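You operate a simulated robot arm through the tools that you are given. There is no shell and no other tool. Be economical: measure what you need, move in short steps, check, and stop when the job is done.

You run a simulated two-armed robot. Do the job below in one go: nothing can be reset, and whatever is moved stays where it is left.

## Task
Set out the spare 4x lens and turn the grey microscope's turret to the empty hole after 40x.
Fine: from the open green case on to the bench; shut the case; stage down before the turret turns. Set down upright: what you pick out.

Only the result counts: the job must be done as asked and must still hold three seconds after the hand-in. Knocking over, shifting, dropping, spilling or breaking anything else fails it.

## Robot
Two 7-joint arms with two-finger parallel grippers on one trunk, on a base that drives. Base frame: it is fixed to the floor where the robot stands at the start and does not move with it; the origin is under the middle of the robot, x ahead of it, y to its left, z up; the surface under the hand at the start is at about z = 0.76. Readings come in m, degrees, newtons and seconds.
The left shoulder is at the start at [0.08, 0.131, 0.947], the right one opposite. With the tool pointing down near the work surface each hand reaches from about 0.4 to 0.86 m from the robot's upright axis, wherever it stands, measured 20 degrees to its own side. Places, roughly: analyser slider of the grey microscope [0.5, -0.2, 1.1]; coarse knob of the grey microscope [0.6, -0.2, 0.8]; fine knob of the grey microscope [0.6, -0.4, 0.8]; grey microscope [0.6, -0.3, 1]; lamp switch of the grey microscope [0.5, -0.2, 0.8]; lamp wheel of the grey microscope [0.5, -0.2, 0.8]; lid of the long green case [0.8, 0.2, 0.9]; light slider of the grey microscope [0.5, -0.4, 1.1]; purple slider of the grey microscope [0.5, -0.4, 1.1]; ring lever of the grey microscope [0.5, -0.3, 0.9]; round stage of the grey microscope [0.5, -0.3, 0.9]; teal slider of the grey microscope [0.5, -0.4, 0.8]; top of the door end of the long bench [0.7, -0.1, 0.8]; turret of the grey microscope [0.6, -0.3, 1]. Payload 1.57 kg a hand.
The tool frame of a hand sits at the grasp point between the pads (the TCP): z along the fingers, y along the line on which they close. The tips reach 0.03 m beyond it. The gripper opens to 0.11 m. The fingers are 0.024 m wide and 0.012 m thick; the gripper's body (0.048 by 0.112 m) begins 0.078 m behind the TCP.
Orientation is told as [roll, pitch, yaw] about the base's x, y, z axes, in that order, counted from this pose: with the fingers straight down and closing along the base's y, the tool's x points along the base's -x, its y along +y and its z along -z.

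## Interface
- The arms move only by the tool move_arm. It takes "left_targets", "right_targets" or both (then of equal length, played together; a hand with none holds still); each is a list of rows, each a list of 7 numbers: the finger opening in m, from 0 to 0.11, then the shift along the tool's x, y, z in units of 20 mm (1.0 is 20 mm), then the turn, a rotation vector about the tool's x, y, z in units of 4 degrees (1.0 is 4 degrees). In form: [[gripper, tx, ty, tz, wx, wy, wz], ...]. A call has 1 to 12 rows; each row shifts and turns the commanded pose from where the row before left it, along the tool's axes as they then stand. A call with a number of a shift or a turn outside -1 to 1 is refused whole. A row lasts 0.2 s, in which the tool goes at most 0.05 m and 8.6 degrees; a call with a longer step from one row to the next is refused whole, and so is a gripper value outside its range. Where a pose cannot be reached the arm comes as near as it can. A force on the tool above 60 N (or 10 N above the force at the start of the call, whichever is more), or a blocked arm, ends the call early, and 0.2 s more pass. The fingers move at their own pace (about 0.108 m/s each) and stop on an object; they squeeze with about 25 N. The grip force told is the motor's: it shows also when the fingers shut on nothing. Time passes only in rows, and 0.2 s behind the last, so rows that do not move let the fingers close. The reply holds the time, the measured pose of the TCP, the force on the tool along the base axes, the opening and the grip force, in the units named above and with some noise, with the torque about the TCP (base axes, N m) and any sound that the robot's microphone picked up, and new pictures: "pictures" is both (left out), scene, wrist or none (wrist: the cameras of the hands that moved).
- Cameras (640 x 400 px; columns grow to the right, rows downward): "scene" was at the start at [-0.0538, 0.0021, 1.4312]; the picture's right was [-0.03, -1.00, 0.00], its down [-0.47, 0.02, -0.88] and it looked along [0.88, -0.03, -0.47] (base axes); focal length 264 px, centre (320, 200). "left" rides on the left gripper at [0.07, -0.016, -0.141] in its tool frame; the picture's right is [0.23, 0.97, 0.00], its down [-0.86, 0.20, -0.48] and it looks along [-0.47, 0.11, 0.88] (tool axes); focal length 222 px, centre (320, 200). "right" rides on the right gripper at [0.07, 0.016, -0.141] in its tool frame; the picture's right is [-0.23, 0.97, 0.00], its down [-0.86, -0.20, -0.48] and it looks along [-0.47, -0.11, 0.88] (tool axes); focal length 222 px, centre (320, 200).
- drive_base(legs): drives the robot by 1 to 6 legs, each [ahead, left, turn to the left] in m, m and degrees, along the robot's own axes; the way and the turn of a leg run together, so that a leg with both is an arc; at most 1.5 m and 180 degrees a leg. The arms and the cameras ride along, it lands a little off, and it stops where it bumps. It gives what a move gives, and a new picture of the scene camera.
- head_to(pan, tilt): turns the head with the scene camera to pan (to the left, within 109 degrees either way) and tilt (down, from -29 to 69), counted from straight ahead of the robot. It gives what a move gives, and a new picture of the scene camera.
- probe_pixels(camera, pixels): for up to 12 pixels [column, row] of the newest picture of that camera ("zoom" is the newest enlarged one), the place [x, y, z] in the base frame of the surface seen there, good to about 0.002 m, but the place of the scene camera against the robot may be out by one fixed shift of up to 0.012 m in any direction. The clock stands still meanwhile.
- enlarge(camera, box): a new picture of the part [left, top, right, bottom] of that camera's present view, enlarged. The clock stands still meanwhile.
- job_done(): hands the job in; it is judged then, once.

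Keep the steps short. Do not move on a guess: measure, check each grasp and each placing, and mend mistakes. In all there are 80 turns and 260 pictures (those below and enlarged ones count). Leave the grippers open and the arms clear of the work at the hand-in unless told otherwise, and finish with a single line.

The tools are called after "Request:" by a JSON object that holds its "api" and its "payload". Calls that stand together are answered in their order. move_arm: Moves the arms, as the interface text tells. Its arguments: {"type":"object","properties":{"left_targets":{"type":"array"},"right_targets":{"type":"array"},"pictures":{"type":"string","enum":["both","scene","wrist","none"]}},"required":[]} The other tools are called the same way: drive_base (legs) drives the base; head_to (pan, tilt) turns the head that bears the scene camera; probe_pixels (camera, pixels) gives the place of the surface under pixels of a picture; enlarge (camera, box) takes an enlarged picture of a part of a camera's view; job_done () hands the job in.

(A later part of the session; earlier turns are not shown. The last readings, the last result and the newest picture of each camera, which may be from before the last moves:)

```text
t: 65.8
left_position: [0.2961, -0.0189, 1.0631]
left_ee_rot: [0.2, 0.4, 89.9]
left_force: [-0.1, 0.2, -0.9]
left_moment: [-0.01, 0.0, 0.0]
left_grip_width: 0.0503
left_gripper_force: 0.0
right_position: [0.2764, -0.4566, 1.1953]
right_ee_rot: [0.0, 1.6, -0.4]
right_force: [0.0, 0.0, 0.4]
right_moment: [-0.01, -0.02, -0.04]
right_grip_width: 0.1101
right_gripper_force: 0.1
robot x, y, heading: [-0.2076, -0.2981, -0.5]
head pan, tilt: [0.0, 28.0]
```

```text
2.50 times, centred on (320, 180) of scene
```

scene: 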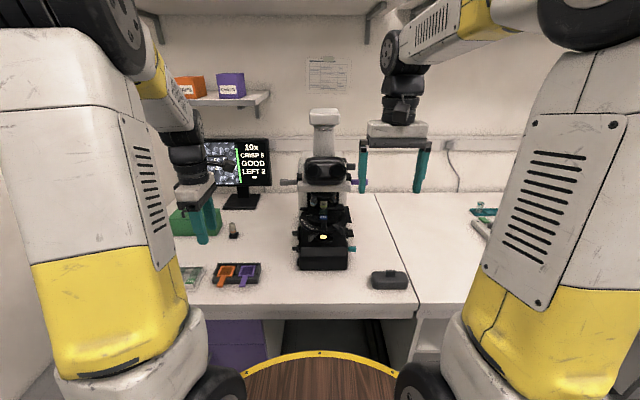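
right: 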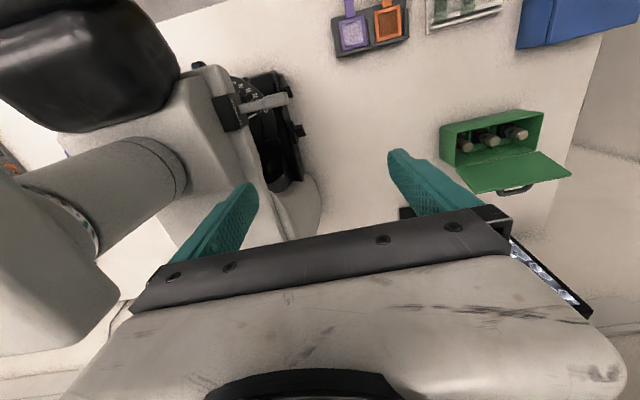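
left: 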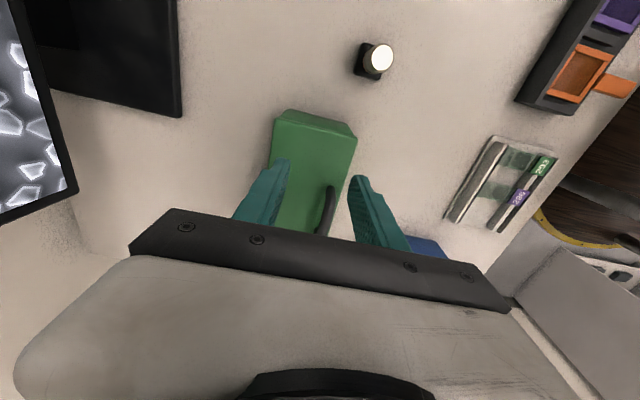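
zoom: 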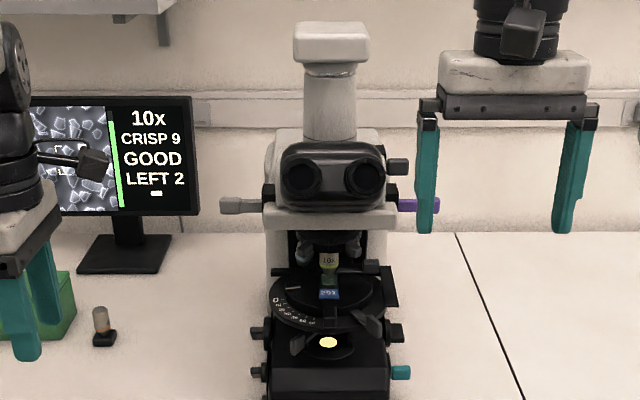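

The microscope faces me now. I'll enlarge the turret, the lower knobs and the sheet on the wall.

Request:
{"api": "enlarge", "payload": {"camera": "scene", "box": [292, 180, 358, 225]}}

Request:
{"api": "enlarge", "payload": {"camera": "scene", "box": [285, 205, 365, 275]}}

Request:
{"api": "enlarge", "payload": {"camera": "scene", "box": [300, 50, 356, 96]}}

Request:
{"api": "enlarge", "payload": {"camera": "scene", "box": [205, 135, 275, 190]}}

```text
8.89 times, centred on (325, 202) of scene
```

zoom: 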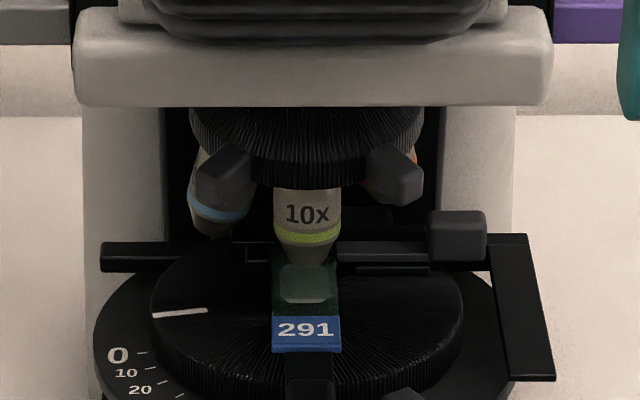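

```text
5.71 times, centred on (325, 240) of scene
```

zoom: 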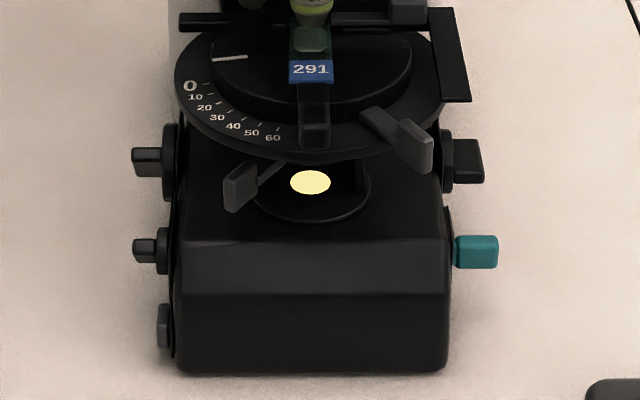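

```text
8.70 times, centred on (328, 73) of scene
```

zoom: 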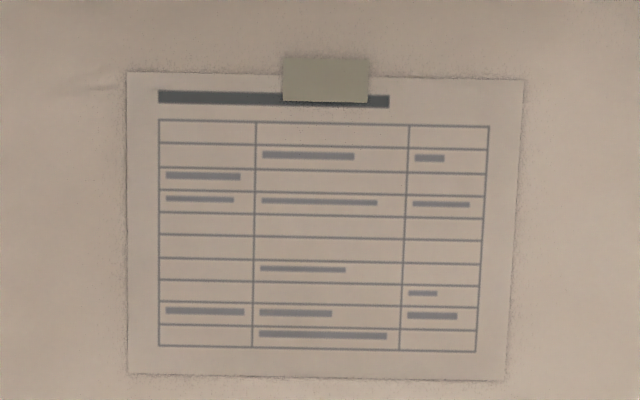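

```text
7.27 times, centred on (240, 162) of scene
```

zoom: 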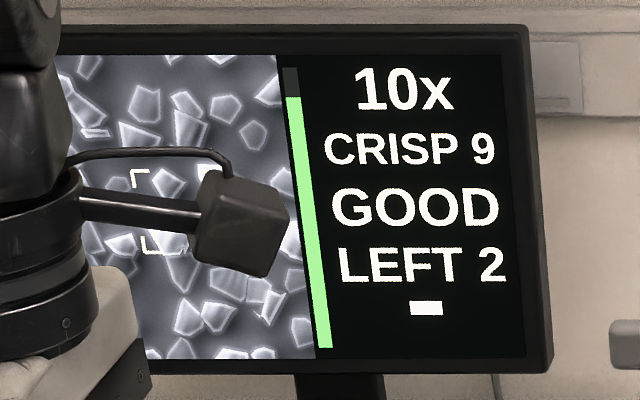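

I read the 10x at the front, a blue-band lens (40x) on the left and a red-band one (4x) on the right. The turret ring has two grey lugs. I'll measure the knobs, stage and lugs.

Request:
{"api": "probe_pixels", "payload": {"camera": "scene", "pixels": [[294, 226], [300, 226], [294, 242], [350, 226], [344, 226], [315, 199], [333, 199], [325, 203], [325, 197], [323, 218], [310, 215], [303, 194]]}}

Request:
{"api": "enlarge", "payload": {"camera": "scene", "box": [285, 215, 315, 260]}}

Request:
{"api": "enlarge", "payload": {"camera": "scene", "box": [305, 185, 350, 210]}}

```text
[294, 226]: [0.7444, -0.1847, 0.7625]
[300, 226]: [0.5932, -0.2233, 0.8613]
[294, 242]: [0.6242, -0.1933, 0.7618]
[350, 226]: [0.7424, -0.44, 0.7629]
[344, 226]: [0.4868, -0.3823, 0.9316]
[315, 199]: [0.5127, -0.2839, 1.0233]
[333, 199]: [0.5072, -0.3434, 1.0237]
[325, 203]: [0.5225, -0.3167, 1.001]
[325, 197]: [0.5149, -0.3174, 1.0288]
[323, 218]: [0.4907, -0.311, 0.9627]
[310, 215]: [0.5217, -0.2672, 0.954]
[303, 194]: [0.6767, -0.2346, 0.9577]
```

```text
8.89 times, centred on (300, 238) of scene
```

zoom: 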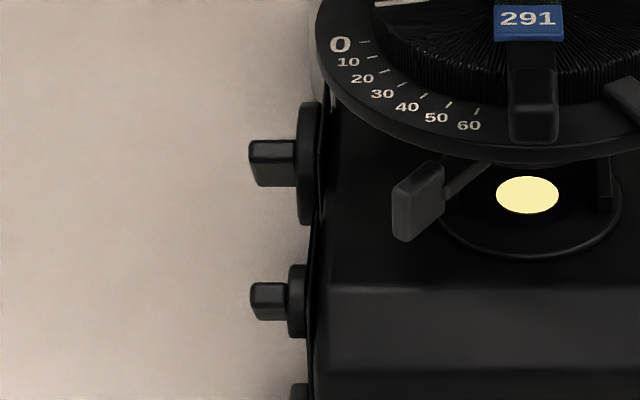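

```text
14.22 times, centred on (328, 198) of scene
```

zoom: 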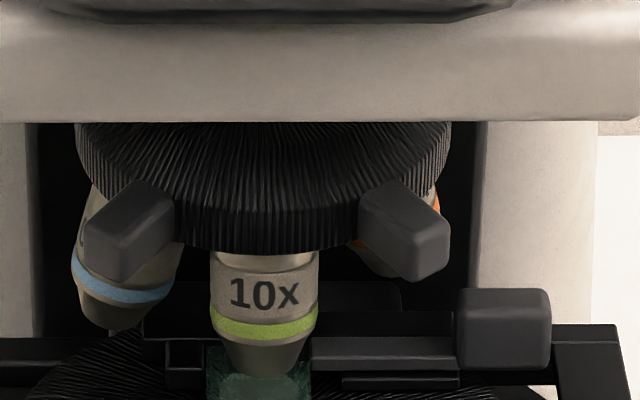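

The coarse knob is a disc on the left (+y) side with a bar sticking out at about (0.6, −0.2, 0.83). The turret ring's lugs are near z 1.02. I'll move the right hand out to the right, then drive so the left hand and its camera can work beside the knob.

Request:
{"api": "move_arm", "payload": {"right_targets": [[0.11, 0.5, -1, 0, 0, 0, 0], [0.11, 0.5, -1, 0, 0, 0, 0], [0.11, 0.5, -1, 0, 0, 0, 0], [0.11, 0.5, -1, 0, 0, 0, 0], [0.11, 0.5, -1, 0, 0, 0, 0], [0.11, 0.5, -1, 0, 0, 0, 0], [0.11, 0, -1, 0, 0, 0, 0], [0.11, 0, -1, 0, 0, 0, 0], [0.11, 0, -1, 0, 0, 0, 0], [0.11, 0, -1, 0, 0, 0, 0]], "left_targets": [[0.05, 0, 0, 0, 0, 0, 0], [0.05, 0, 0, 0, 0, 0, 0], [0.05, 0, 0, 0, 0, 0, 0], [0.05, 0, 0, 0, 0, 0, 0], [0.05, 0, 0, 0, 0, 0, 0], [0.05, 0, 0, 0, 0, 0, 0], [0.05, 0, 0, 0, 0, 0, 0], [0.05, 0, 0, 0, 0, 0, 0], [0.05, 0, 0, 0, 0, 0, 0], [0.05, 0, 0, 0, 0, 0, 0]], "pictures": "none"}}

Request:
{"api": "drive_base", "payload": {"legs": [[0, 0.2, 0.4], [0.22, 0, 0]]}}

```text
t: 68.0
left_position: [0.2965, -0.0188, 1.0632]
left_ee_rot: [0.2, 0.4, 89.9]
left_force: [0.4, 0.6, 0.2]
left_moment: [-0.04, -0.04, -0.02]
left_grip_width: 0.05
left_gripper_force: 0.1
right_position: [0.215, -0.6555, 1.1982]
right_ee_rot: [-0.1, 1.6, -0.4]
right_force: [-0.1, 0.0, 0.2]
right_moment: [0.0, -0.01, 0.02]
right_grip_width: 0.1101
right_gripper_force: 0.0
robot x, y, heading: [-0.2094, -0.3024, -0.5]
head pan, tilt: [0.0, 28.0]
```

```text
t: 70.8
left_position: [0.5156, 0.18, 1.0629]
left_ee_rot: [0.0, 0.3, 90.1]
left_force: [0.0, 0.6, 0.6]
left_moment: [0.03, -0.01, 0.02]
left_grip_width: 0.0503
left_gripper_force: 0.0
right_position: [0.4352, -0.457, 1.1985]
right_ee_rot: [0.0, 1.5, -0.2]
right_force: [0.0, -0.4, 0.2]
right_moment: [-0.01, 0.0, 0.0]
right_grip_width: 0.11
right_gripper_force: 0.0
robot x, y, heading: [0.0132, -0.0989, -0.1]
head pan, tilt: [0.0, 28.0]
```

scene: 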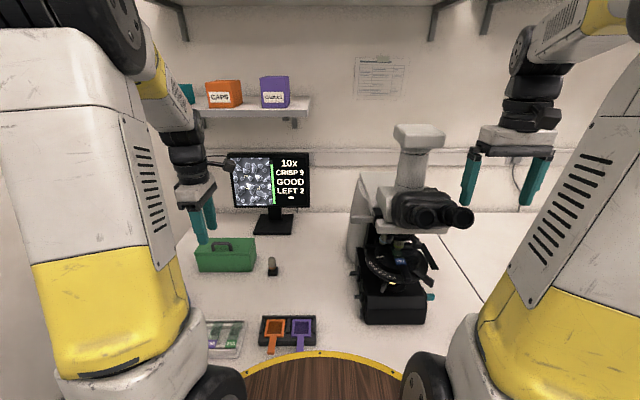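

Request:
{"api": "enlarge", "payload": {"camera": "scene", "box": [330, 180, 450, 330]}}

Request:
{"api": "enlarge", "payload": {"camera": "scene", "box": [342, 255, 382, 325]}}

Request:
{"api": "probe_pixels", "payload": {"camera": "scene", "pixels": [[352, 274], [357, 274], [360, 274], [353, 294], [356, 294], [358, 316], [370, 210], [360, 211]]}}

```text
2.67 times, centred on (390, 255) of scene
```

zoom: 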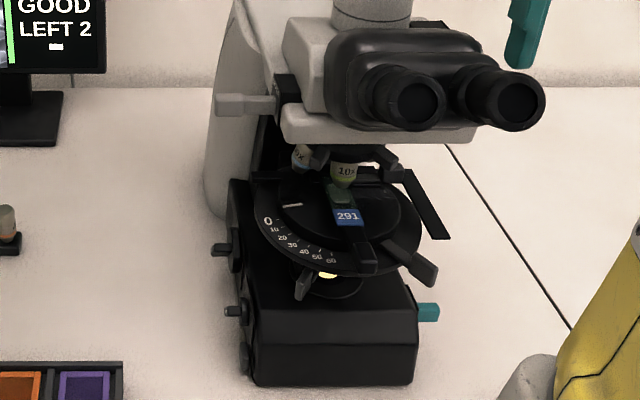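

```text
5.71 times, centred on (362, 290) of scene
```

zoom: 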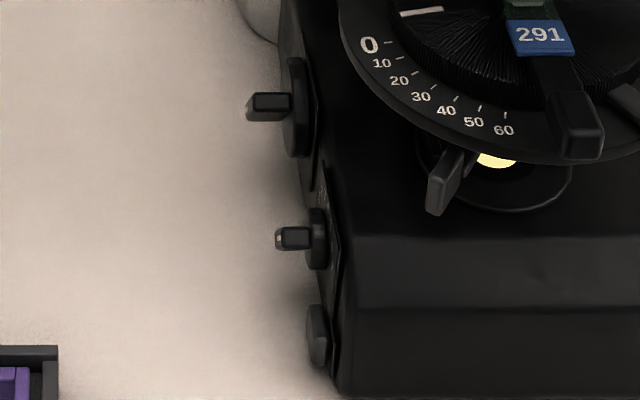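

```text
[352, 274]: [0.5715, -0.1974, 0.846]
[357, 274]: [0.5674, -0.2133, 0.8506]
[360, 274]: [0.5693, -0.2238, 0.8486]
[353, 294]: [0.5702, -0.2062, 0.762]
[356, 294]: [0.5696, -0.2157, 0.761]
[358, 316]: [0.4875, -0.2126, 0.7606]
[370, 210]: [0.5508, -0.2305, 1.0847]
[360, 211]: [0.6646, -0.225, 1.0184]
```

I can see the coarse knob's bar at about (0.57, −0.20, 0.847), extending along y. I'll bring the left hand in from the left and tilt it so the fingers point toward −y, with its camera on top looking at the knob.

Request:
{"api": "move_arm", "payload": {"left_targets": [[0.05, 1, -0.3, 0.2, 0, 0, 0], [0.05, 1, -0.3, 0.2, 0, 0, 0], [0.05, 1, -0.3, 0.2, 0, 0, 0], [0.05, 1, -0.3, 0.2, 0, 0, 0], [0.05, 1, -0.3, 0.2, 0, 0, 0], [0.05, 1, -0.3, 0.2, 0, 0, 0], [0.05, 1, -0.3, 0.2, 0, 0, 0], [0.05, 1, -0.3, 0.2, 0, 0, 0]], "pictures": "none"}}

Request:
{"api": "move_arm", "payload": {"left_targets": [[0.05, 0, 0, 0, 0, 1, 0], [0.05, 0, 0, 0, 0, 1, 0], [0.05, 0, 0, 0, 0, 1, 0], [0.05, 0, 0, 0, 0, 1, 0], [0.05, 0, 0, 0, 0, 1, 0], [0.05, 0, 0, 0, 0, 1, 0], [0.05, 0, 0, 0, 0, 1, 0], [0.05, 0, 0, 0, 0, 1, 0], [0.05, 0, 0, 0, 0, 1, 0], [0.05, 0, 0, 0, 0, 1, 0], [0.05, 0, 0, 0, 0, 1, 0], [0.05, 0, 0, 0, 0, 1, 0]], "pictures": "both"}}

```text
t: 72.6
left_position: [0.5629, 0.0192, 1.0306]
left_ee_rot: [0.1, 0.3, 90.2]
left_force: [-0.1, -0.5, 0.5]
left_moment: [-0.02, -0.01, -0.01]
left_grip_width: 0.05
left_gripper_force: 0.0
right_position: [0.437, -0.4565, 1.1993]
right_ee_rot: [-0.1, 1.6, -0.2]
right_force: [0.6, -0.5, 0.1]
right_moment: [0.0, 0.01, -0.01]
right_grip_width: 0.1101
right_gripper_force: 0.0
robot x, y, heading: [0.0118, -0.1044, -0.2]
head pan, tilt: [0.0, 28.0]
```

```text
t: 75.2
left_position: [0.5636, 0.0189, 1.0321]
left_ee_rot: [0.1, 48.4, 90.2]
left_force: [0.2, 0.2, -0.2]
left_moment: [0.0, 0.01, 0.02]
left_grip_width: 0.0503
left_gripper_force: 0.0
right_position: [0.4354, -0.4564, 1.1971]
right_ee_rot: [0.1, 1.5, -0.2]
right_force: [-0.5, 0.6, 0.3]
right_moment: [0.04, -0.02, 0.02]
right_grip_width: 0.1099
right_gripper_force: 0.1
robot x, y, heading: [0.0136, -0.1045, 0.0]
head pan, tilt: [0.0, 28.0]
```

scene: 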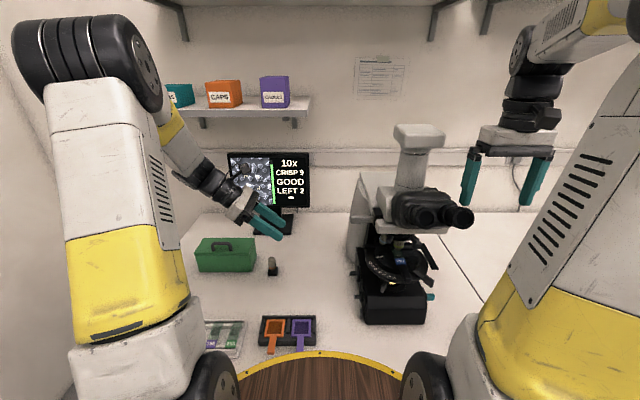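
left: 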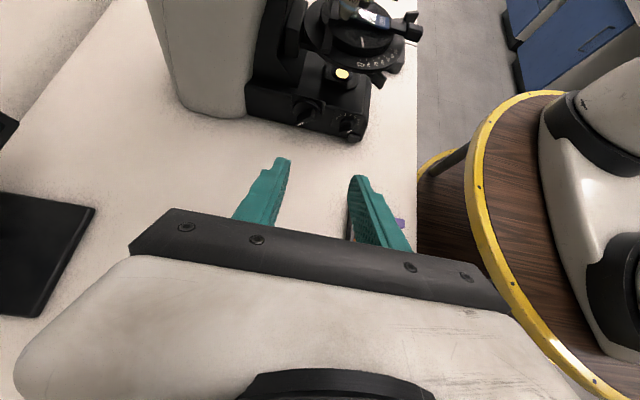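

The fingers now tilt 48° toward the microscope and the left camera sees the knobs near (300,115). I'll enlarge and probe.

Request:
{"api": "enlarge", "payload": {"camera": "left", "box": [240, 60, 380, 150]}}

Request:
{"api": "enlarge", "payload": {"camera": "left", "box": [270, 85, 330, 135]}}

```text
4.44 times, centred on (310, 105) of left
```

zoom: 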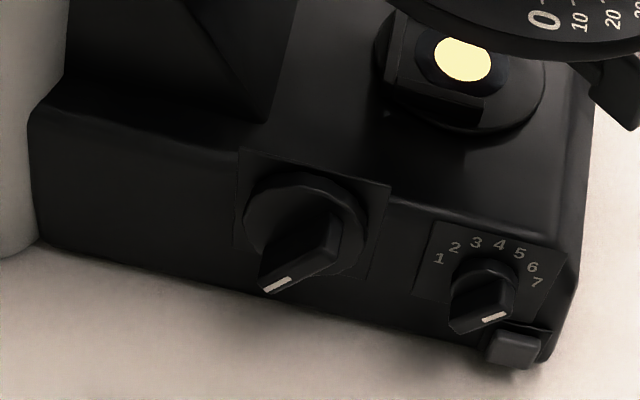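

```text
8.00 times, centred on (300, 110) of left
```

zoom: 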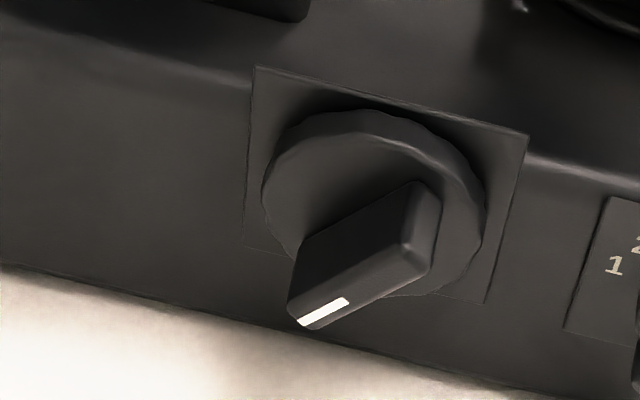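

The coarse knob carries a wing bar lying along x, with its white mark on the +x end. I'll make the hand horizontal and roll it 90° so the fingers close vertically on the bar. I'll do this out here in free air.

Request:
{"api": "move_arm", "payload": {"left_targets": [[0.05, 0, 0, 0, 0, 1, 0], [0.05, 0, 0, 0, 0, 1, 0], [0.05, 0, 0, 0, 0, 1, 0], [0.05, 0, 0, 0, 0, 1, 0], [0.05, 0, 0, 0, 0, 1, 0], [0.05, 0, 0, 0, 0, 1, 0], [0.05, 0, 0, 0, 0, 1, 0], [0.05, 0, 0, 0, 0, 1, 0], [0.05, 0, 0, 0, 0, 1, 0], [0.05, 0, 0, 0, 0, 1, 0], [0.05, 0, 0, 0, 0, 0.4, 0]], "pictures": "none"}}

Request:
{"api": "move_arm", "payload": {"left_targets": [[0.05, 0, 0, 0, 0, 0, 1], [0.05, 0, 0, 0, 0, 0, 1], [0.05, 0, 0, 0, 0, 0, 1], [0.05, 0, 0, 0, 0, 0, 1], [0.05, 0, 0, 0, 0, 0, 1], [0.05, 0, 0, 0, 0, 0, 1], [0.05, 0, 0, 0, 0, 0, 1], [0.05, 0, 0, 0, 0, 0, 1], [0.05, 0, 0, 0, 0, 0, 1], [0.05, 0, 0, 0, 0, 0, 1], [0.05, 0, 0, 0, 0, 0, 1], [0.05, 0, 0, 0, 0, 0, 1]], "pictures": "none"}}

Request:
{"api": "move_arm", "payload": {"left_targets": [[0.05, 0, 0, 0, 0, 0, 1], [0.05, 0, 0, 0, 0, 0, 1], [0.05, 0, 0, 0, 0, 0, 1], [0.05, 0, 0, 0, 0, 0, 1], [0.05, 0, 0, 0, 0, 0, 1], [0.05, 0, 0, 0, 0, 0, 1], [0.05, 0, 0, 0, 0, 0, 1], [0.05, 0, 0, 0, 0, 0, 1], [0.05, 0, 0, 0, 0, 0, 1], [0.05, 0, 0, 0, 0, 0, 1], [0.05, 0, 0, 0, 0, 0, 0.5]], "pictures": "both"}}

```text
t: 77.6
left_position: [0.564, 0.0195, 1.0315]
left_ee_rot: [70.3, 89.8, 160.6]
left_force: [0.0, 0.1, -0.4]
left_moment: [0.02, -0.01, 0.0]
left_grip_width: 0.05
left_gripper_force: 0.1
right_position: [0.4361, -0.4569, 1.1981]
right_ee_rot: [0.0, 1.5, -0.1]
right_force: [-0.6, -0.2, -0.2]
right_moment: [0.01, -0.01, 0.0]
right_grip_width: 0.1097
right_gripper_force: 0.0
robot x, y, heading: [0.0163, -0.1026, 0.0]
head pan, tilt: [0.0, 28.0]
```

```text
t: 80.2
left_position: [0.5642, 0.0196, 1.0319]
left_ee_rot: [-89.7, 42.1, 0.2]
left_force: [-0.6, 0.2, -1.0]
left_moment: [0.0, -0.02, 0.0]
left_grip_width: 0.0502
left_gripper_force: 0.0
right_position: [0.4361, -0.4566, 1.1976]
right_ee_rot: [0.0, 1.6, -0.2]
right_force: [0.1, -0.5, 0.4]
right_moment: [-0.03, 0.01, 0.0]
right_grip_width: 0.1097
right_gripper_force: 0.0
robot x, y, heading: [0.0135, -0.1031, 0.0]
head pan, tilt: [0.0, 28.0]
```

```text
t: 82.6
left_position: [0.5635, 0.0199, 1.0337]
left_ee_rot: [-89.9, 0.0, 0.1]
left_force: [-0.1, 0.2, 0.4]
left_moment: [-0.04, 0.02, -0.01]
left_grip_width: 0.0504
left_gripper_force: 0.1
right_position: [0.4363, -0.4579, 1.1988]
right_ee_rot: [0.0, 1.6, -0.3]
right_force: [-0.6, -1.0, -0.3]
right_moment: [0.0, 0.01, 0.01]
right_grip_width: 0.1101
right_gripper_force: 0.0
robot x, y, heading: [0.0177, -0.106, 0.1]
head pan, tilt: [0.0, 28.0]
```

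scene: 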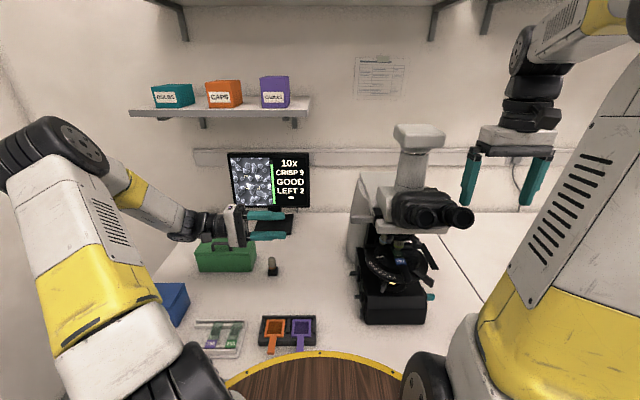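
left: 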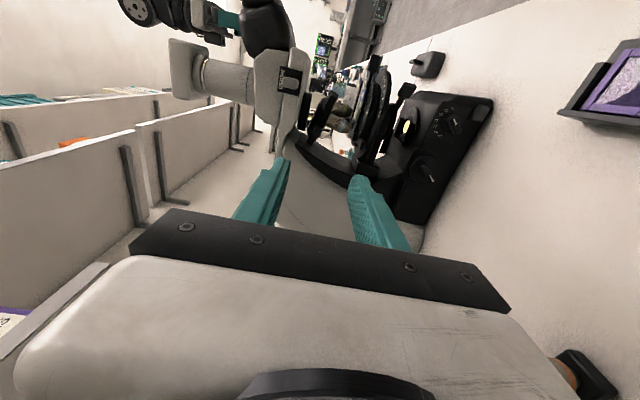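

The hand is horizontal and steady. I'll enlarge the left camera's view of the knob and probe the bar precisely.

Request:
{"api": "enlarge", "payload": {"camera": "left", "box": [390, 90, 490, 210]}}

Request:
{"api": "probe_pixels", "payload": {"camera": "scene", "pixels": [[262, 320], [316, 320], [290, 318], [180, 290], [170, 310], [272, 262]]}}

```text
3.33 times, centred on (440, 150) of left
```

zoom: 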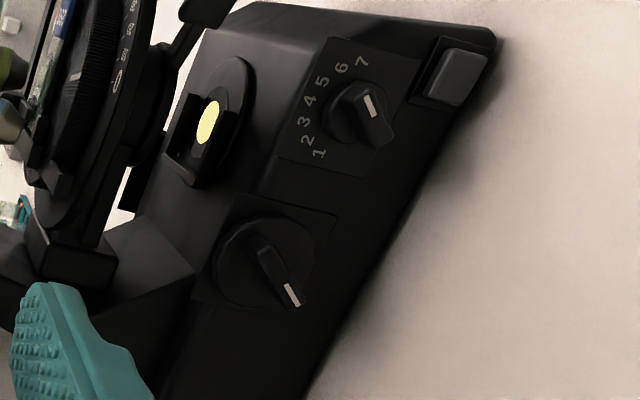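

```text
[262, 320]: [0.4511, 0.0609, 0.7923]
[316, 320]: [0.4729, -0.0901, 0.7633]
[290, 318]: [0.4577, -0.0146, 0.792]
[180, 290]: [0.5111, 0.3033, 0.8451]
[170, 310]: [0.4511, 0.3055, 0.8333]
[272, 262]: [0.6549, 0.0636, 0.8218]
```

Request:
{"api": "probe_pixels", "payload": {"camera": "zoom", "pixels": [[291, 294], [264, 252], [282, 285], [272, 262], [285, 275], [268, 275], [228, 255], [290, 245], [258, 228], [262, 295], [300, 300]]}}

Request:
{"api": "enlarge", "payload": {"camera": "left", "box": [410, 150, 440, 190]}}

```text
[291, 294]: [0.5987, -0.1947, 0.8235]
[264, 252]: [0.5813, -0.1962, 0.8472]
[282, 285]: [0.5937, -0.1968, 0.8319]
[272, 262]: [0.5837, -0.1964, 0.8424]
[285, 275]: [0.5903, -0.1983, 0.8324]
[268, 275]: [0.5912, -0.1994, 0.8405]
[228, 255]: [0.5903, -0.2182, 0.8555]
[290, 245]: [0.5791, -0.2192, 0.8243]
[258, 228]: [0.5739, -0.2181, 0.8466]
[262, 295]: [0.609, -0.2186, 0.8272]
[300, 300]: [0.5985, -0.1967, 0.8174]
```

```text
10.00 times, centred on (425, 170) of left
```

zoom: 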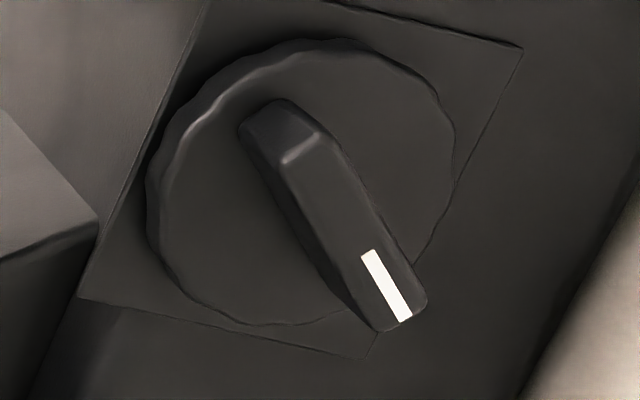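

Request:
{"api": "probe_pixels", "payload": {"camera": "zoom", "pixels": [[168, 200], [435, 150], [320, 50], [250, 310], [200, 130], [440, 110], [305, 150], [325, 145], [390, 310], [415, 300], [330, 215], [365, 215]]}}

```text
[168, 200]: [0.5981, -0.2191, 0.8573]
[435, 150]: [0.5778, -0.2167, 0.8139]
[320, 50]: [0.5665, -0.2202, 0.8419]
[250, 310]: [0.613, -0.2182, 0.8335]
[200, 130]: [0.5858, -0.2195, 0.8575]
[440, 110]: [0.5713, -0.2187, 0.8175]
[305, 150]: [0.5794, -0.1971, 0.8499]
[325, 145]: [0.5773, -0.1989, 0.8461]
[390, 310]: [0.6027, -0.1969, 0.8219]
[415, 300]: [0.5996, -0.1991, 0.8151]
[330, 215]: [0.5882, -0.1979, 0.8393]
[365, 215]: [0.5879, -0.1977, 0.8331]
```

The knob axis is at about (0.5895, −0.2185, 0.835) in x, y, z. The bar slopes 52° down toward +x, protrudes to y≈−0.197 and is about 0.01 thick. I'll roll the hand by −52° to match it.

Request:
{"api": "move_arm", "payload": {"left_targets": [[0.04, 0, 0, 0, 0, 0, -1], [0.04, 0, 0, 0, 0, 0, -1], [0.04, 0, 0, 0, 0, 0, -1], [0.04, 0, 0, 0, 0, 0, -1], [0.04, 0, 0, 0, 0, 0, -1], [0.04, 0, 0, 0, 0, 0, -1], [0.04, 0, 0, 0, 0, 0, -1], [0.04, 0, 0, 0, 0, 0, -1], [0.04, 0, 0, 0, 0, 0, -1], [0.04, 0, 0, 0, 0, 0, -1], [0.04, 0, 0, 0, 0, 0, -1], [0.04, 0, 0, 0, 0, 0, -1]], "pictures": "none"}}

Request:
{"api": "move_arm", "payload": {"left_targets": [[0.035, 0, 0, 0, 0, 0, -1], [0.035, -0.864, 0.51, 0.4, 0, 0, 0], [0.035, -0.864, 0.51, 0.4, 0, 0, 0], [0.035, -0.864, 0.51, 0.4, 0, 0, 0], [0.035, -0.864, 0.51, 0.4, 0, 0, 0], [0.035, -0.864, 0.51, 0.4, 0, 0, 0], [0.035, -0.864, 0.51, 0.4, 0, 0, 0], [0.035, -0.864, 0.51, 0.4, 0, 0, 0]], "pictures": "both"}}

```text
t: 85.2
left_position: [0.5633, 0.0196, 1.0323]
left_ee_rot: [-89.9, 48.2, 0.3]
left_force: [-0.5, -0.6, 0.0]
left_moment: [-0.01, -0.01, 0.01]
left_grip_width: 0.0401
left_gripper_force: 0.1
right_position: [0.4359, -0.4575, 1.1981]
right_ee_rot: [-0.1, 1.6, -0.2]
right_force: [0.2, 1.3, -0.3]
right_moment: [0.04, -0.03, -0.01]
right_grip_width: 0.1103
right_gripper_force: 0.0
robot x, y, heading: [0.0167, -0.0986, -0.0]
head pan, tilt: [0.0, 28.0]
```

```text
t: 87.0
left_position: [0.5809, -0.0372, 0.8917]
left_ee_rot: [-89.9, 52.2, 0.2]
left_force: [0.9, 0.7, 0.3]
left_moment: [0.02, 0.01, 0.02]
left_grip_width: 0.0347
left_gripper_force: 0.1
right_position: [0.4351, -0.4559, 1.1978]
right_ee_rot: [0.0, 1.6, -0.3]
right_force: [0.4, -0.2, 0.2]
right_moment: [0.03, 0.01, -0.01]
right_grip_width: 0.11
right_gripper_force: 0.0
robot x, y, heading: [0.012, -0.1048, 0.1]
head pan, tilt: [0.0, 28.0]
```

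scene: 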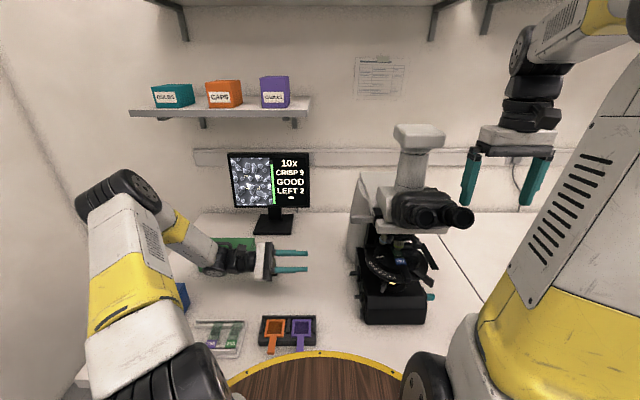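
left: 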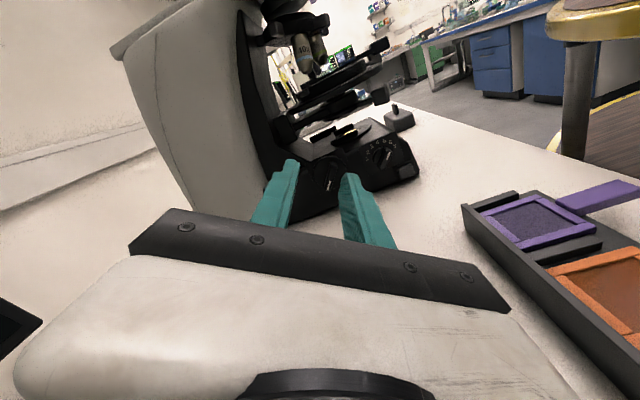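

Before lowering I'll go further toward −y, so the hand's body stays clear of the standing 4x lens. Then I'll descend to the knob's height and stop short of it.

Request:
{"api": "move_arm", "payload": {"left_targets": [[0.035, 0, 0, 0.9, 0, 0, 0], [0.035, 0, 0, 0.9, 0, 0, 0], [0.035, 0, 0, 0.9, 0, 0, 0], [0.035, 0, 0, 0.9, 0, 0, 0], [0.035, -0.625, 0.353, 0, 0, 0, 0], [0.035, -0.625, 0.353, 0, 0, 0, 0], [0.035, -0.625, 0.353, 0, 0, 0, 0], [0.035, -0.625, 0.353, 0, 0, 0, 0]], "pictures": "both"}}

Request:
{"api": "enlarge", "payload": {"camera": "left", "box": [260, 110, 400, 250]}}

Request:
{"api": "enlarge", "payload": {"camera": "scene", "box": [180, 210, 400, 340]}}

```text
t: 88.8
left_position: [0.5886, -0.1077, 0.8358]
left_ee_rot: [-89.7, 52.2, 0.3]
left_force: [-0.2, -0.2, -0.3]
left_moment: [0.0, 0.0, -0.02]
left_grip_width: 0.0349
left_gripper_force: 0.1
right_position: [0.435, -0.4568, 1.1983]
right_ee_rot: [0.0, 1.5, -0.2]
right_force: [0.0, -0.1, 0.0]
right_moment: [0.03, -0.01, 0.02]
right_grip_width: 0.1099
right_gripper_force: 0.0
robot x, y, heading: [0.0159, -0.0996, -0.2]
head pan, tilt: [0.0, 28.0]
```

scene: 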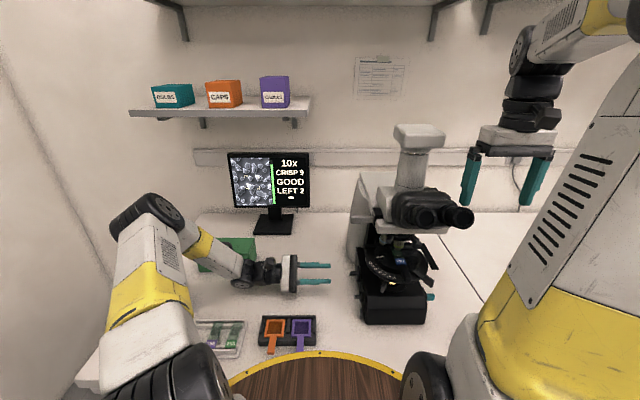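
left: 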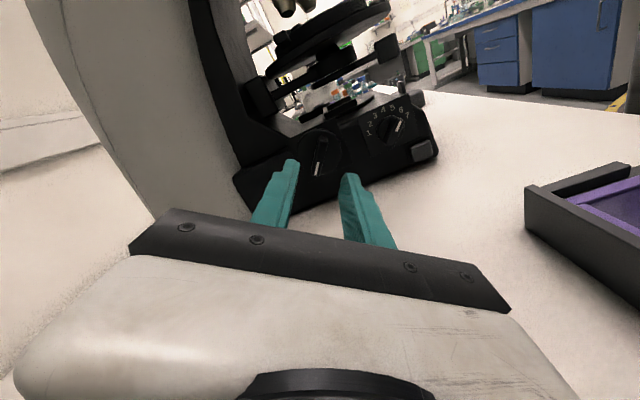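

```text
2.86 times, centred on (330, 180) of left
```

zoom: 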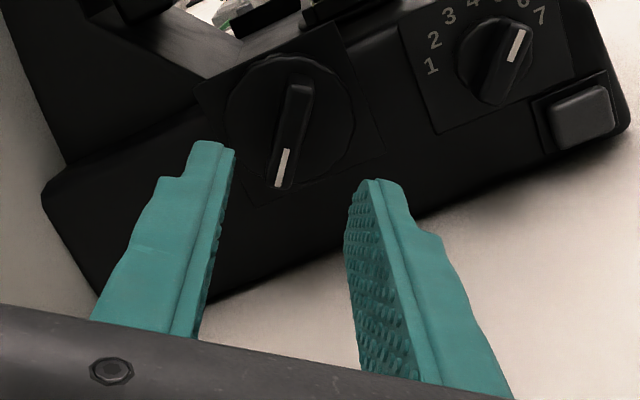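

```text
2.91 times, centred on (290, 275) of scene
```

zoom: 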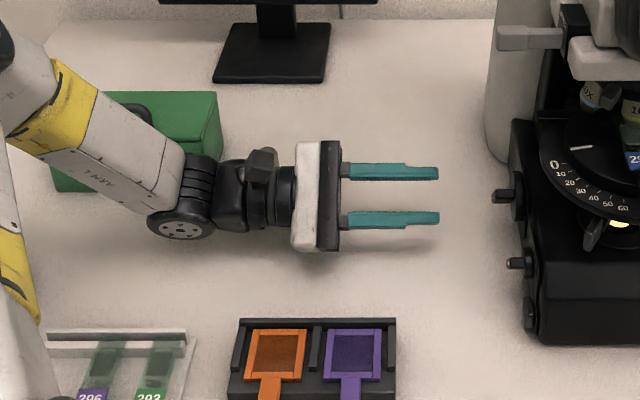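

The hand is lined up with the bar. I'll verify the bar's position from this close view, then advance.

Request:
{"api": "probe_pixels", "payload": {"camera": "left", "pixels": [[316, 173], [320, 157], [322, 142], [310, 160], [328, 158]]}}

Request:
{"api": "move_arm", "payload": {"left_targets": [[0.035, 0, 0, 1, 0, 0, 0], [0.035, 0, 0, 1, 0, 0, 0], [0.035, 0, 0, 0.8, 0, 0, 0]], "pictures": "wrist"}}

Request:
{"api": "enlarge", "payload": {"camera": "left", "box": [260, 110, 400, 250]}}

```text
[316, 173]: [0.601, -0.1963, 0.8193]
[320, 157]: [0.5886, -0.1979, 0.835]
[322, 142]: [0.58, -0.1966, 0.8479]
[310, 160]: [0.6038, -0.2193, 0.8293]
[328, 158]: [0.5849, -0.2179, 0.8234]
```

```text
t: 89.6
left_position: [0.5905, -0.1655, 0.8371]
left_ee_rot: [-89.8, 52.2, 0.3]
left_force: [0.0, 0.3, -0.4]
left_moment: [0.01, 0.0, 0.01]
left_grip_width: 0.0351
left_gripper_force: 0.3
right_position: [0.4357, -0.4553, 1.1974]
right_ee_rot: [0.0, 1.6, -0.2]
right_force: [0.2, 0.4, 0.0]
right_moment: [-0.01, 0.0, 0.01]
right_grip_width: 0.1102
right_gripper_force: 0.2
robot x, y, heading: [0.014, -0.1001, -0.2]
head pan, tilt: [0.0, 28.0]
```

left: 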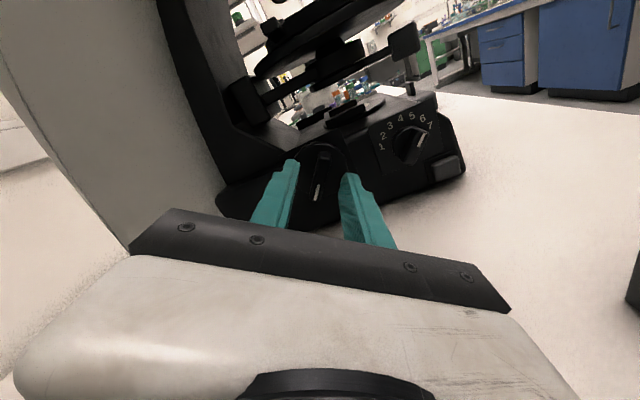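

```text
2.86 times, centred on (330, 180) of left
```

zoom: 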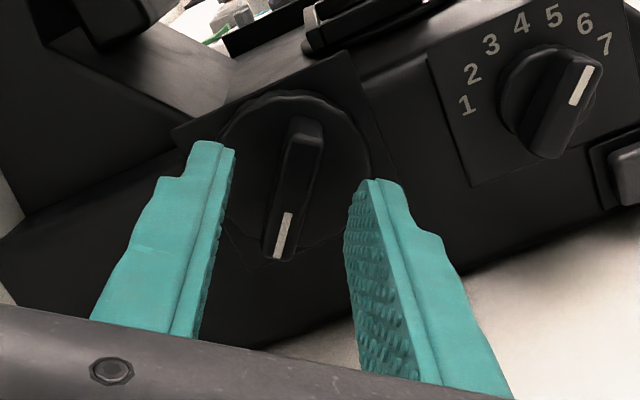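

The bar sits between the fingers. I'll advance 19 mm and close, recording the stage height first as a baseline.

Request:
{"api": "enlarge", "payload": {"camera": "scene", "box": [360, 225, 440, 290]}}

Request:
{"api": "probe_pixels", "payload": {"camera": "scene", "pixels": [[400, 261], [380, 262], [372, 263], [400, 275], [416, 270]]}}

Request:
{"api": "move_arm", "payload": {"left_targets": [[0.035, 0, 0, 0.5, 0, 0, 0], [0.035, 0, 0, 0.43, 0, 0, 0], [0.0, 0, 0, 0, 0, 0, 0], [0.0, 0, 0, 0, 0, 0, 0], [0.0, 0, 0, 0, 0, 0, 0]], "pictures": "wrist"}}

```text
6.15 times, centred on (400, 258) of scene
```

zoom: 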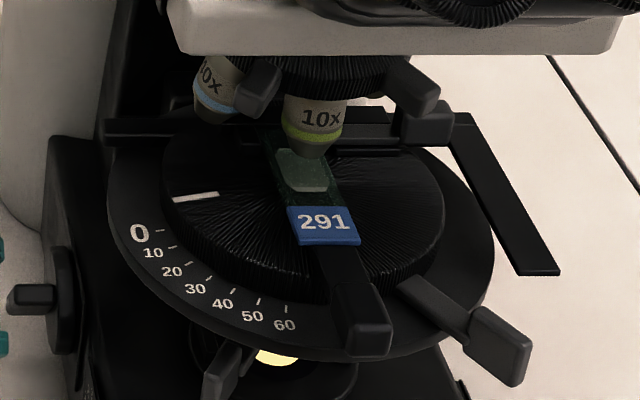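

```text
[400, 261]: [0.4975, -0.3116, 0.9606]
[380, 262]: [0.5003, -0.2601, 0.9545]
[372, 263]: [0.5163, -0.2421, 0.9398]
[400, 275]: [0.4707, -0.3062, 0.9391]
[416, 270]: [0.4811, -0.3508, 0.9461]
```

```text
t: 90.8
left_position: [0.5889, -0.184, 0.8351]
left_ee_rot: [-89.8, 52.1, 0.3]
left_force: [-4.2, -1.2, -3.4]
left_moment: [-0.09, 0.05, -0.08]
left_grip_width: 0.0111
left_gripper_force: 28.9
right_position: [0.4352, -0.4566, 1.1988]
right_ee_rot: [-0.1, 1.6, -0.2]
right_force: [-1.2, -0.2, 0.6]
right_moment: [0.0, -0.02, 0.01]
right_grip_width: 0.11
right_gripper_force: 0.0
robot x, y, heading: [0.0191, -0.1009, -0.1]
head pan, tilt: [0.0, 28.0]
```

left: 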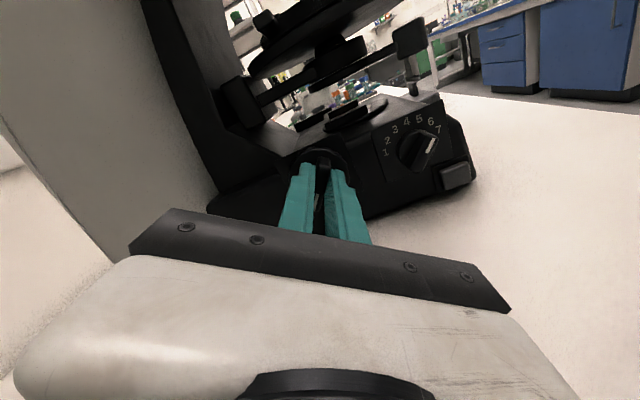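

It grips at 11 mm. I'll make a small 8° test turn and see which way the stage moves.

Request:
{"api": "move_arm", "payload": {"left_targets": [[0.0, 0, 0, 0, 0, 0, 0.7], [0.0, 0, 0, 0, 0, 0, 0.7], [0.0, 0, 0, 0, 0, 0, 0.6], [0.0, 0, 0, 0, 0, 0, 0]], "pictures": "both"}}

Request:
{"api": "enlarge", "payload": {"camera": "scene", "box": [360, 225, 440, 290]}}

Request:
{"api": "probe_pixels", "payload": {"camera": "scene", "pixels": [[400, 261], [380, 262], [372, 263], [400, 275], [416, 270]]}}

Request:
{"api": "enlarge", "payload": {"camera": "scene", "box": [220, 145, 320, 215]}}

```text
t: 91.8
left_position: [0.5901, -0.1839, 0.8357]
left_ee_rot: [-89.7, 44.1, 0.1]
left_force: [-12.9, -4.2, -7.7]
left_moment: [0.48, 0.06, 0.15]
left_grip_width: 0.0107
left_gripper_force: 28.6
right_position: [0.4368, -0.4563, 1.1981]
right_ee_rot: [0.1, 1.6, -0.3]
right_force: [0.3, -0.2, -0.3]
right_moment: [-0.02, 0.0, 0.01]
right_grip_width: 0.1102
right_gripper_force: 0.0
robot x, y, heading: [0.0164, -0.1046, 0.0]
head pan, tilt: [0.0, 28.0]
```

scene: 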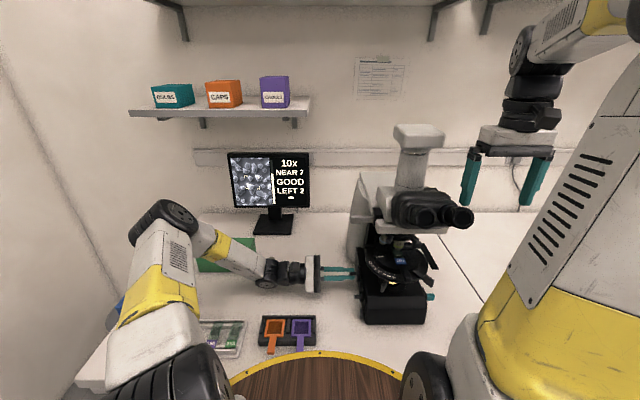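
left: 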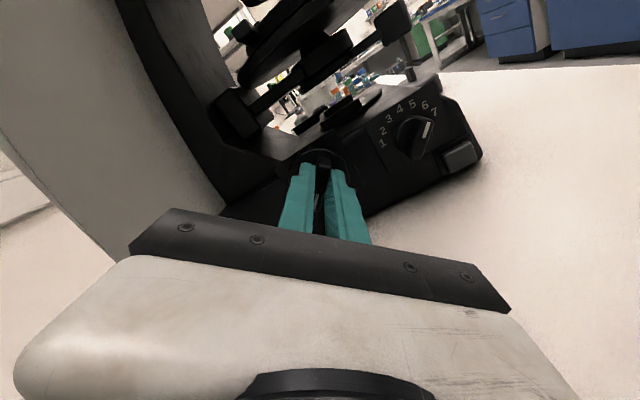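

```text
6.15 times, centred on (400, 258) of scene
```

zoom: 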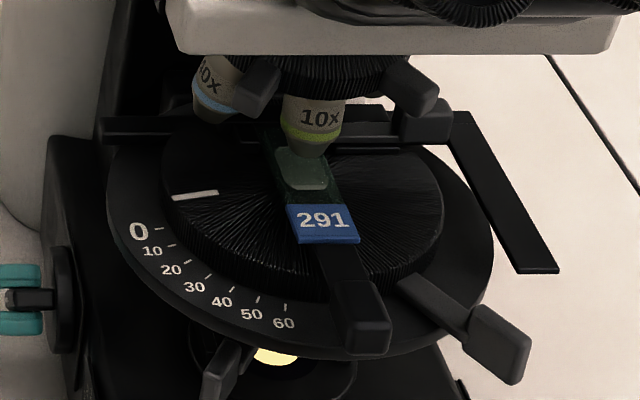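

```text
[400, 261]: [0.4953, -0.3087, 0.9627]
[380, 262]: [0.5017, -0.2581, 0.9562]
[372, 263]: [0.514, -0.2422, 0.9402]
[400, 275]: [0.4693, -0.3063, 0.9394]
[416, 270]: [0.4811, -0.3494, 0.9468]
```

```text
5.71 times, centred on (270, 180) of scene
```

zoom: 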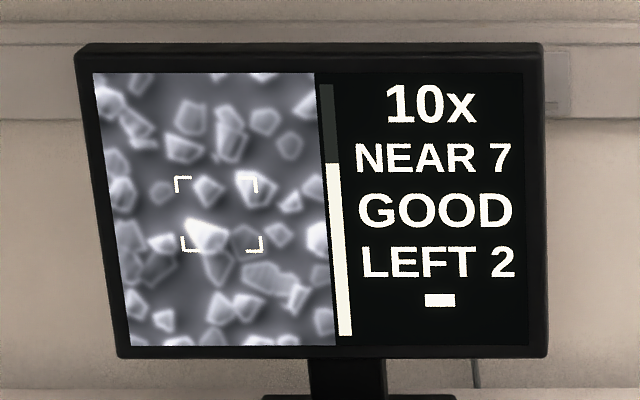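

The stage rose slightly: the label moved up and the screen went from CRISP 9 to NEAR 7. So this direction raises it. I'll turn the other way, 48°.

Request:
{"api": "move_arm", "payload": {"left_targets": [[0.0, 0, 0, 0, 0, 0, -1], [0.0, 0, 0, 0, 0, 0, -1], [0.0, 0, 0, 0, 0, 0, -1], [0.0, 0, 0, 0, 0, 0, -1], [0.0, 0, 0, 0, 0, 0, -1], [0.0, 0, 0, 0, 0, 0, -1], [0.0, 0, 0, 0, 0, 0, -1], [0.0, 0, 0, 0, 0, 0, -1], [0.0, 0, 0, 0, 0, 0, -1], [0.0, 0, 0, 0, 0, 0, -1], [0.0, 0, 0, 0, 0, 0, -1], [0.0, 0, 0, 0, 0, 0, -1]], "pictures": "both"}}

Request:
{"api": "enlarge", "payload": {"camera": "scene", "box": [360, 225, 440, 290]}}

Request:
{"api": "probe_pixels", "payload": {"camera": "scene", "pixels": [[400, 262], [380, 263], [372, 264], [400, 276], [416, 271]]}}

```text
t: 94.4
left_position: [0.592, -0.183, 0.8356]
left_ee_rot: [89.5, 88.0, 179.8]
left_force: [20.1, -7.9, 18.0]
left_moment: [-0.6, -0.08, 0.07]
left_grip_width: 0.0108
left_gripper_force: 28.9
right_position: [0.4366, -0.4567, 1.1983]
right_ee_rot: [0.0, 1.6, -0.2]
right_force: [-0.4, 0.0, -0.7]
right_moment: [0.01, 0.02, -0.03]
right_grip_width: 0.11
right_gripper_force: 0.0
robot x, y, heading: [0.0112, -0.102, -0.1]
head pan, tilt: [0.0, 28.0]
```

scene: 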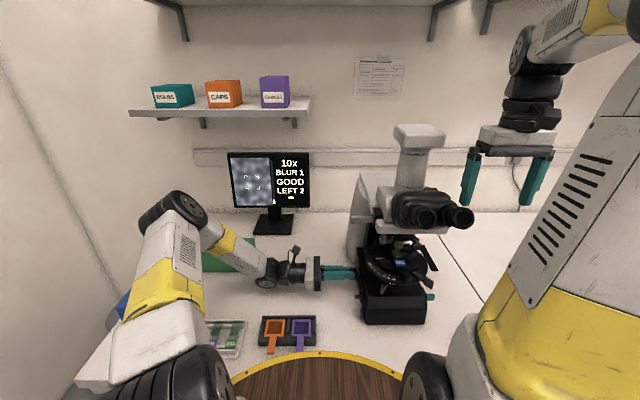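
left: 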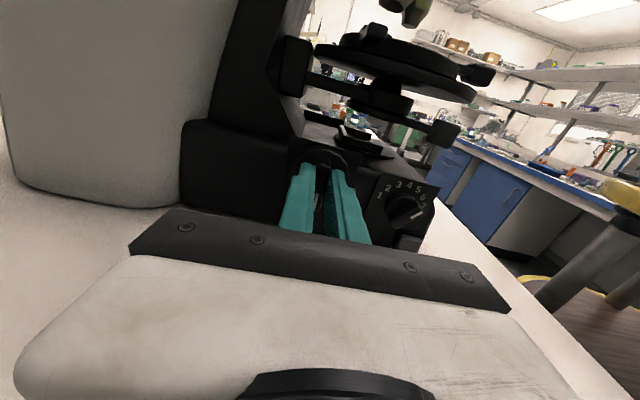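

```text
6.15 times, centred on (400, 258) of scene
```

zoom: 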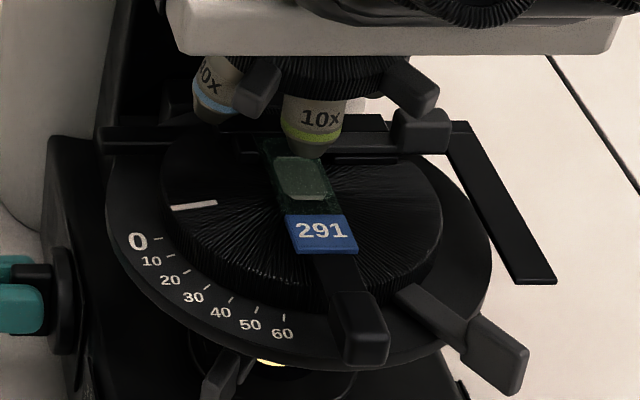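

```text
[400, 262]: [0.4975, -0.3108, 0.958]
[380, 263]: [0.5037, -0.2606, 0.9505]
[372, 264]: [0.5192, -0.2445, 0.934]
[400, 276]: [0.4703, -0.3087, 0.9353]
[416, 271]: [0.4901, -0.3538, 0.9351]
```

The stage is going down, about 5 mm for 44°. I'll continue another 48°.

Request:
{"api": "move_arm", "payload": {"left_targets": [[0.0, 0, 0, 0, 0, 0, -1], [0.0, 0, 0, 0, 0, 0, -1], [0.0, 0, 0, 0, 0, 0, -1], [0.0, 0, 0, 0, 0, 0, -1], [0.0, 0, 0, 0, 0, 0, -1], [0.0, 0, 0, 0, 0, 0, -1], [0.0, 0, 0, 0, 0, 0, -1], [0.0, 0, 0, 0, 0, 0, -1], [0.0, 0, 0, 0, 0, 0, -1], [0.0, 0, 0, 0, 0, 0, -1], [0.0, 0, 0, 0, 0, 0, -1], [0.0, 0, 0, 0, 0, 0, -1]], "pictures": "both"}}

Request:
{"api": "enlarge", "payload": {"camera": "scene", "box": [360, 225, 440, 290]}}

Request:
{"api": "probe_pixels", "payload": {"camera": "scene", "pixels": [[400, 263], [380, 264], [372, 265], [400, 277]]}}

```text
t: 97.0
left_position: [0.5935, -0.1816, 0.8336]
left_ee_rot: [89.7, 39.8, -179.8]
left_force: [36.2, -8.7, -13.9]
left_moment: [-0.16, -0.07, 0.72]
left_grip_width: 0.011
left_gripper_force: 28.8
right_position: [0.4373, -0.4562, 1.1973]
right_ee_rot: [0.0, 1.8, -0.1]
right_force: [0.2, 0.0, -0.1]
right_moment: [-0.03, 0.0, 0.01]
right_grip_width: 0.1099
right_gripper_force: 0.1
robot x, y, heading: [0.0142, -0.1021, -0.2]
head pan, tilt: [0.0, 28.0]
```

scene: 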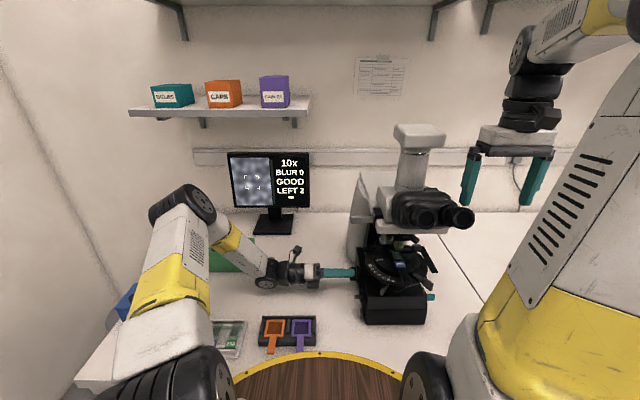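
left: 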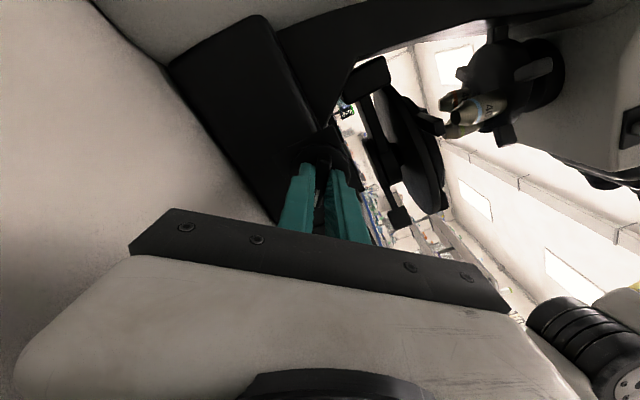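

```text
6.15 times, centred on (400, 258) of scene
```

zoom: 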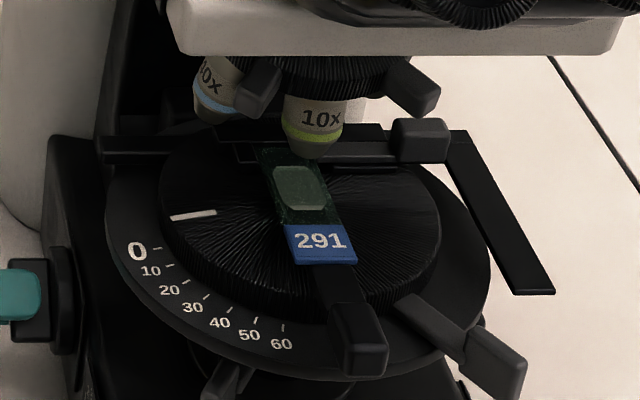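

```text
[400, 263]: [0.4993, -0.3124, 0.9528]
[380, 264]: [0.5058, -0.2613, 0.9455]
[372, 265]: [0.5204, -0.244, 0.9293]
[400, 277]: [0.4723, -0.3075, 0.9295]
```

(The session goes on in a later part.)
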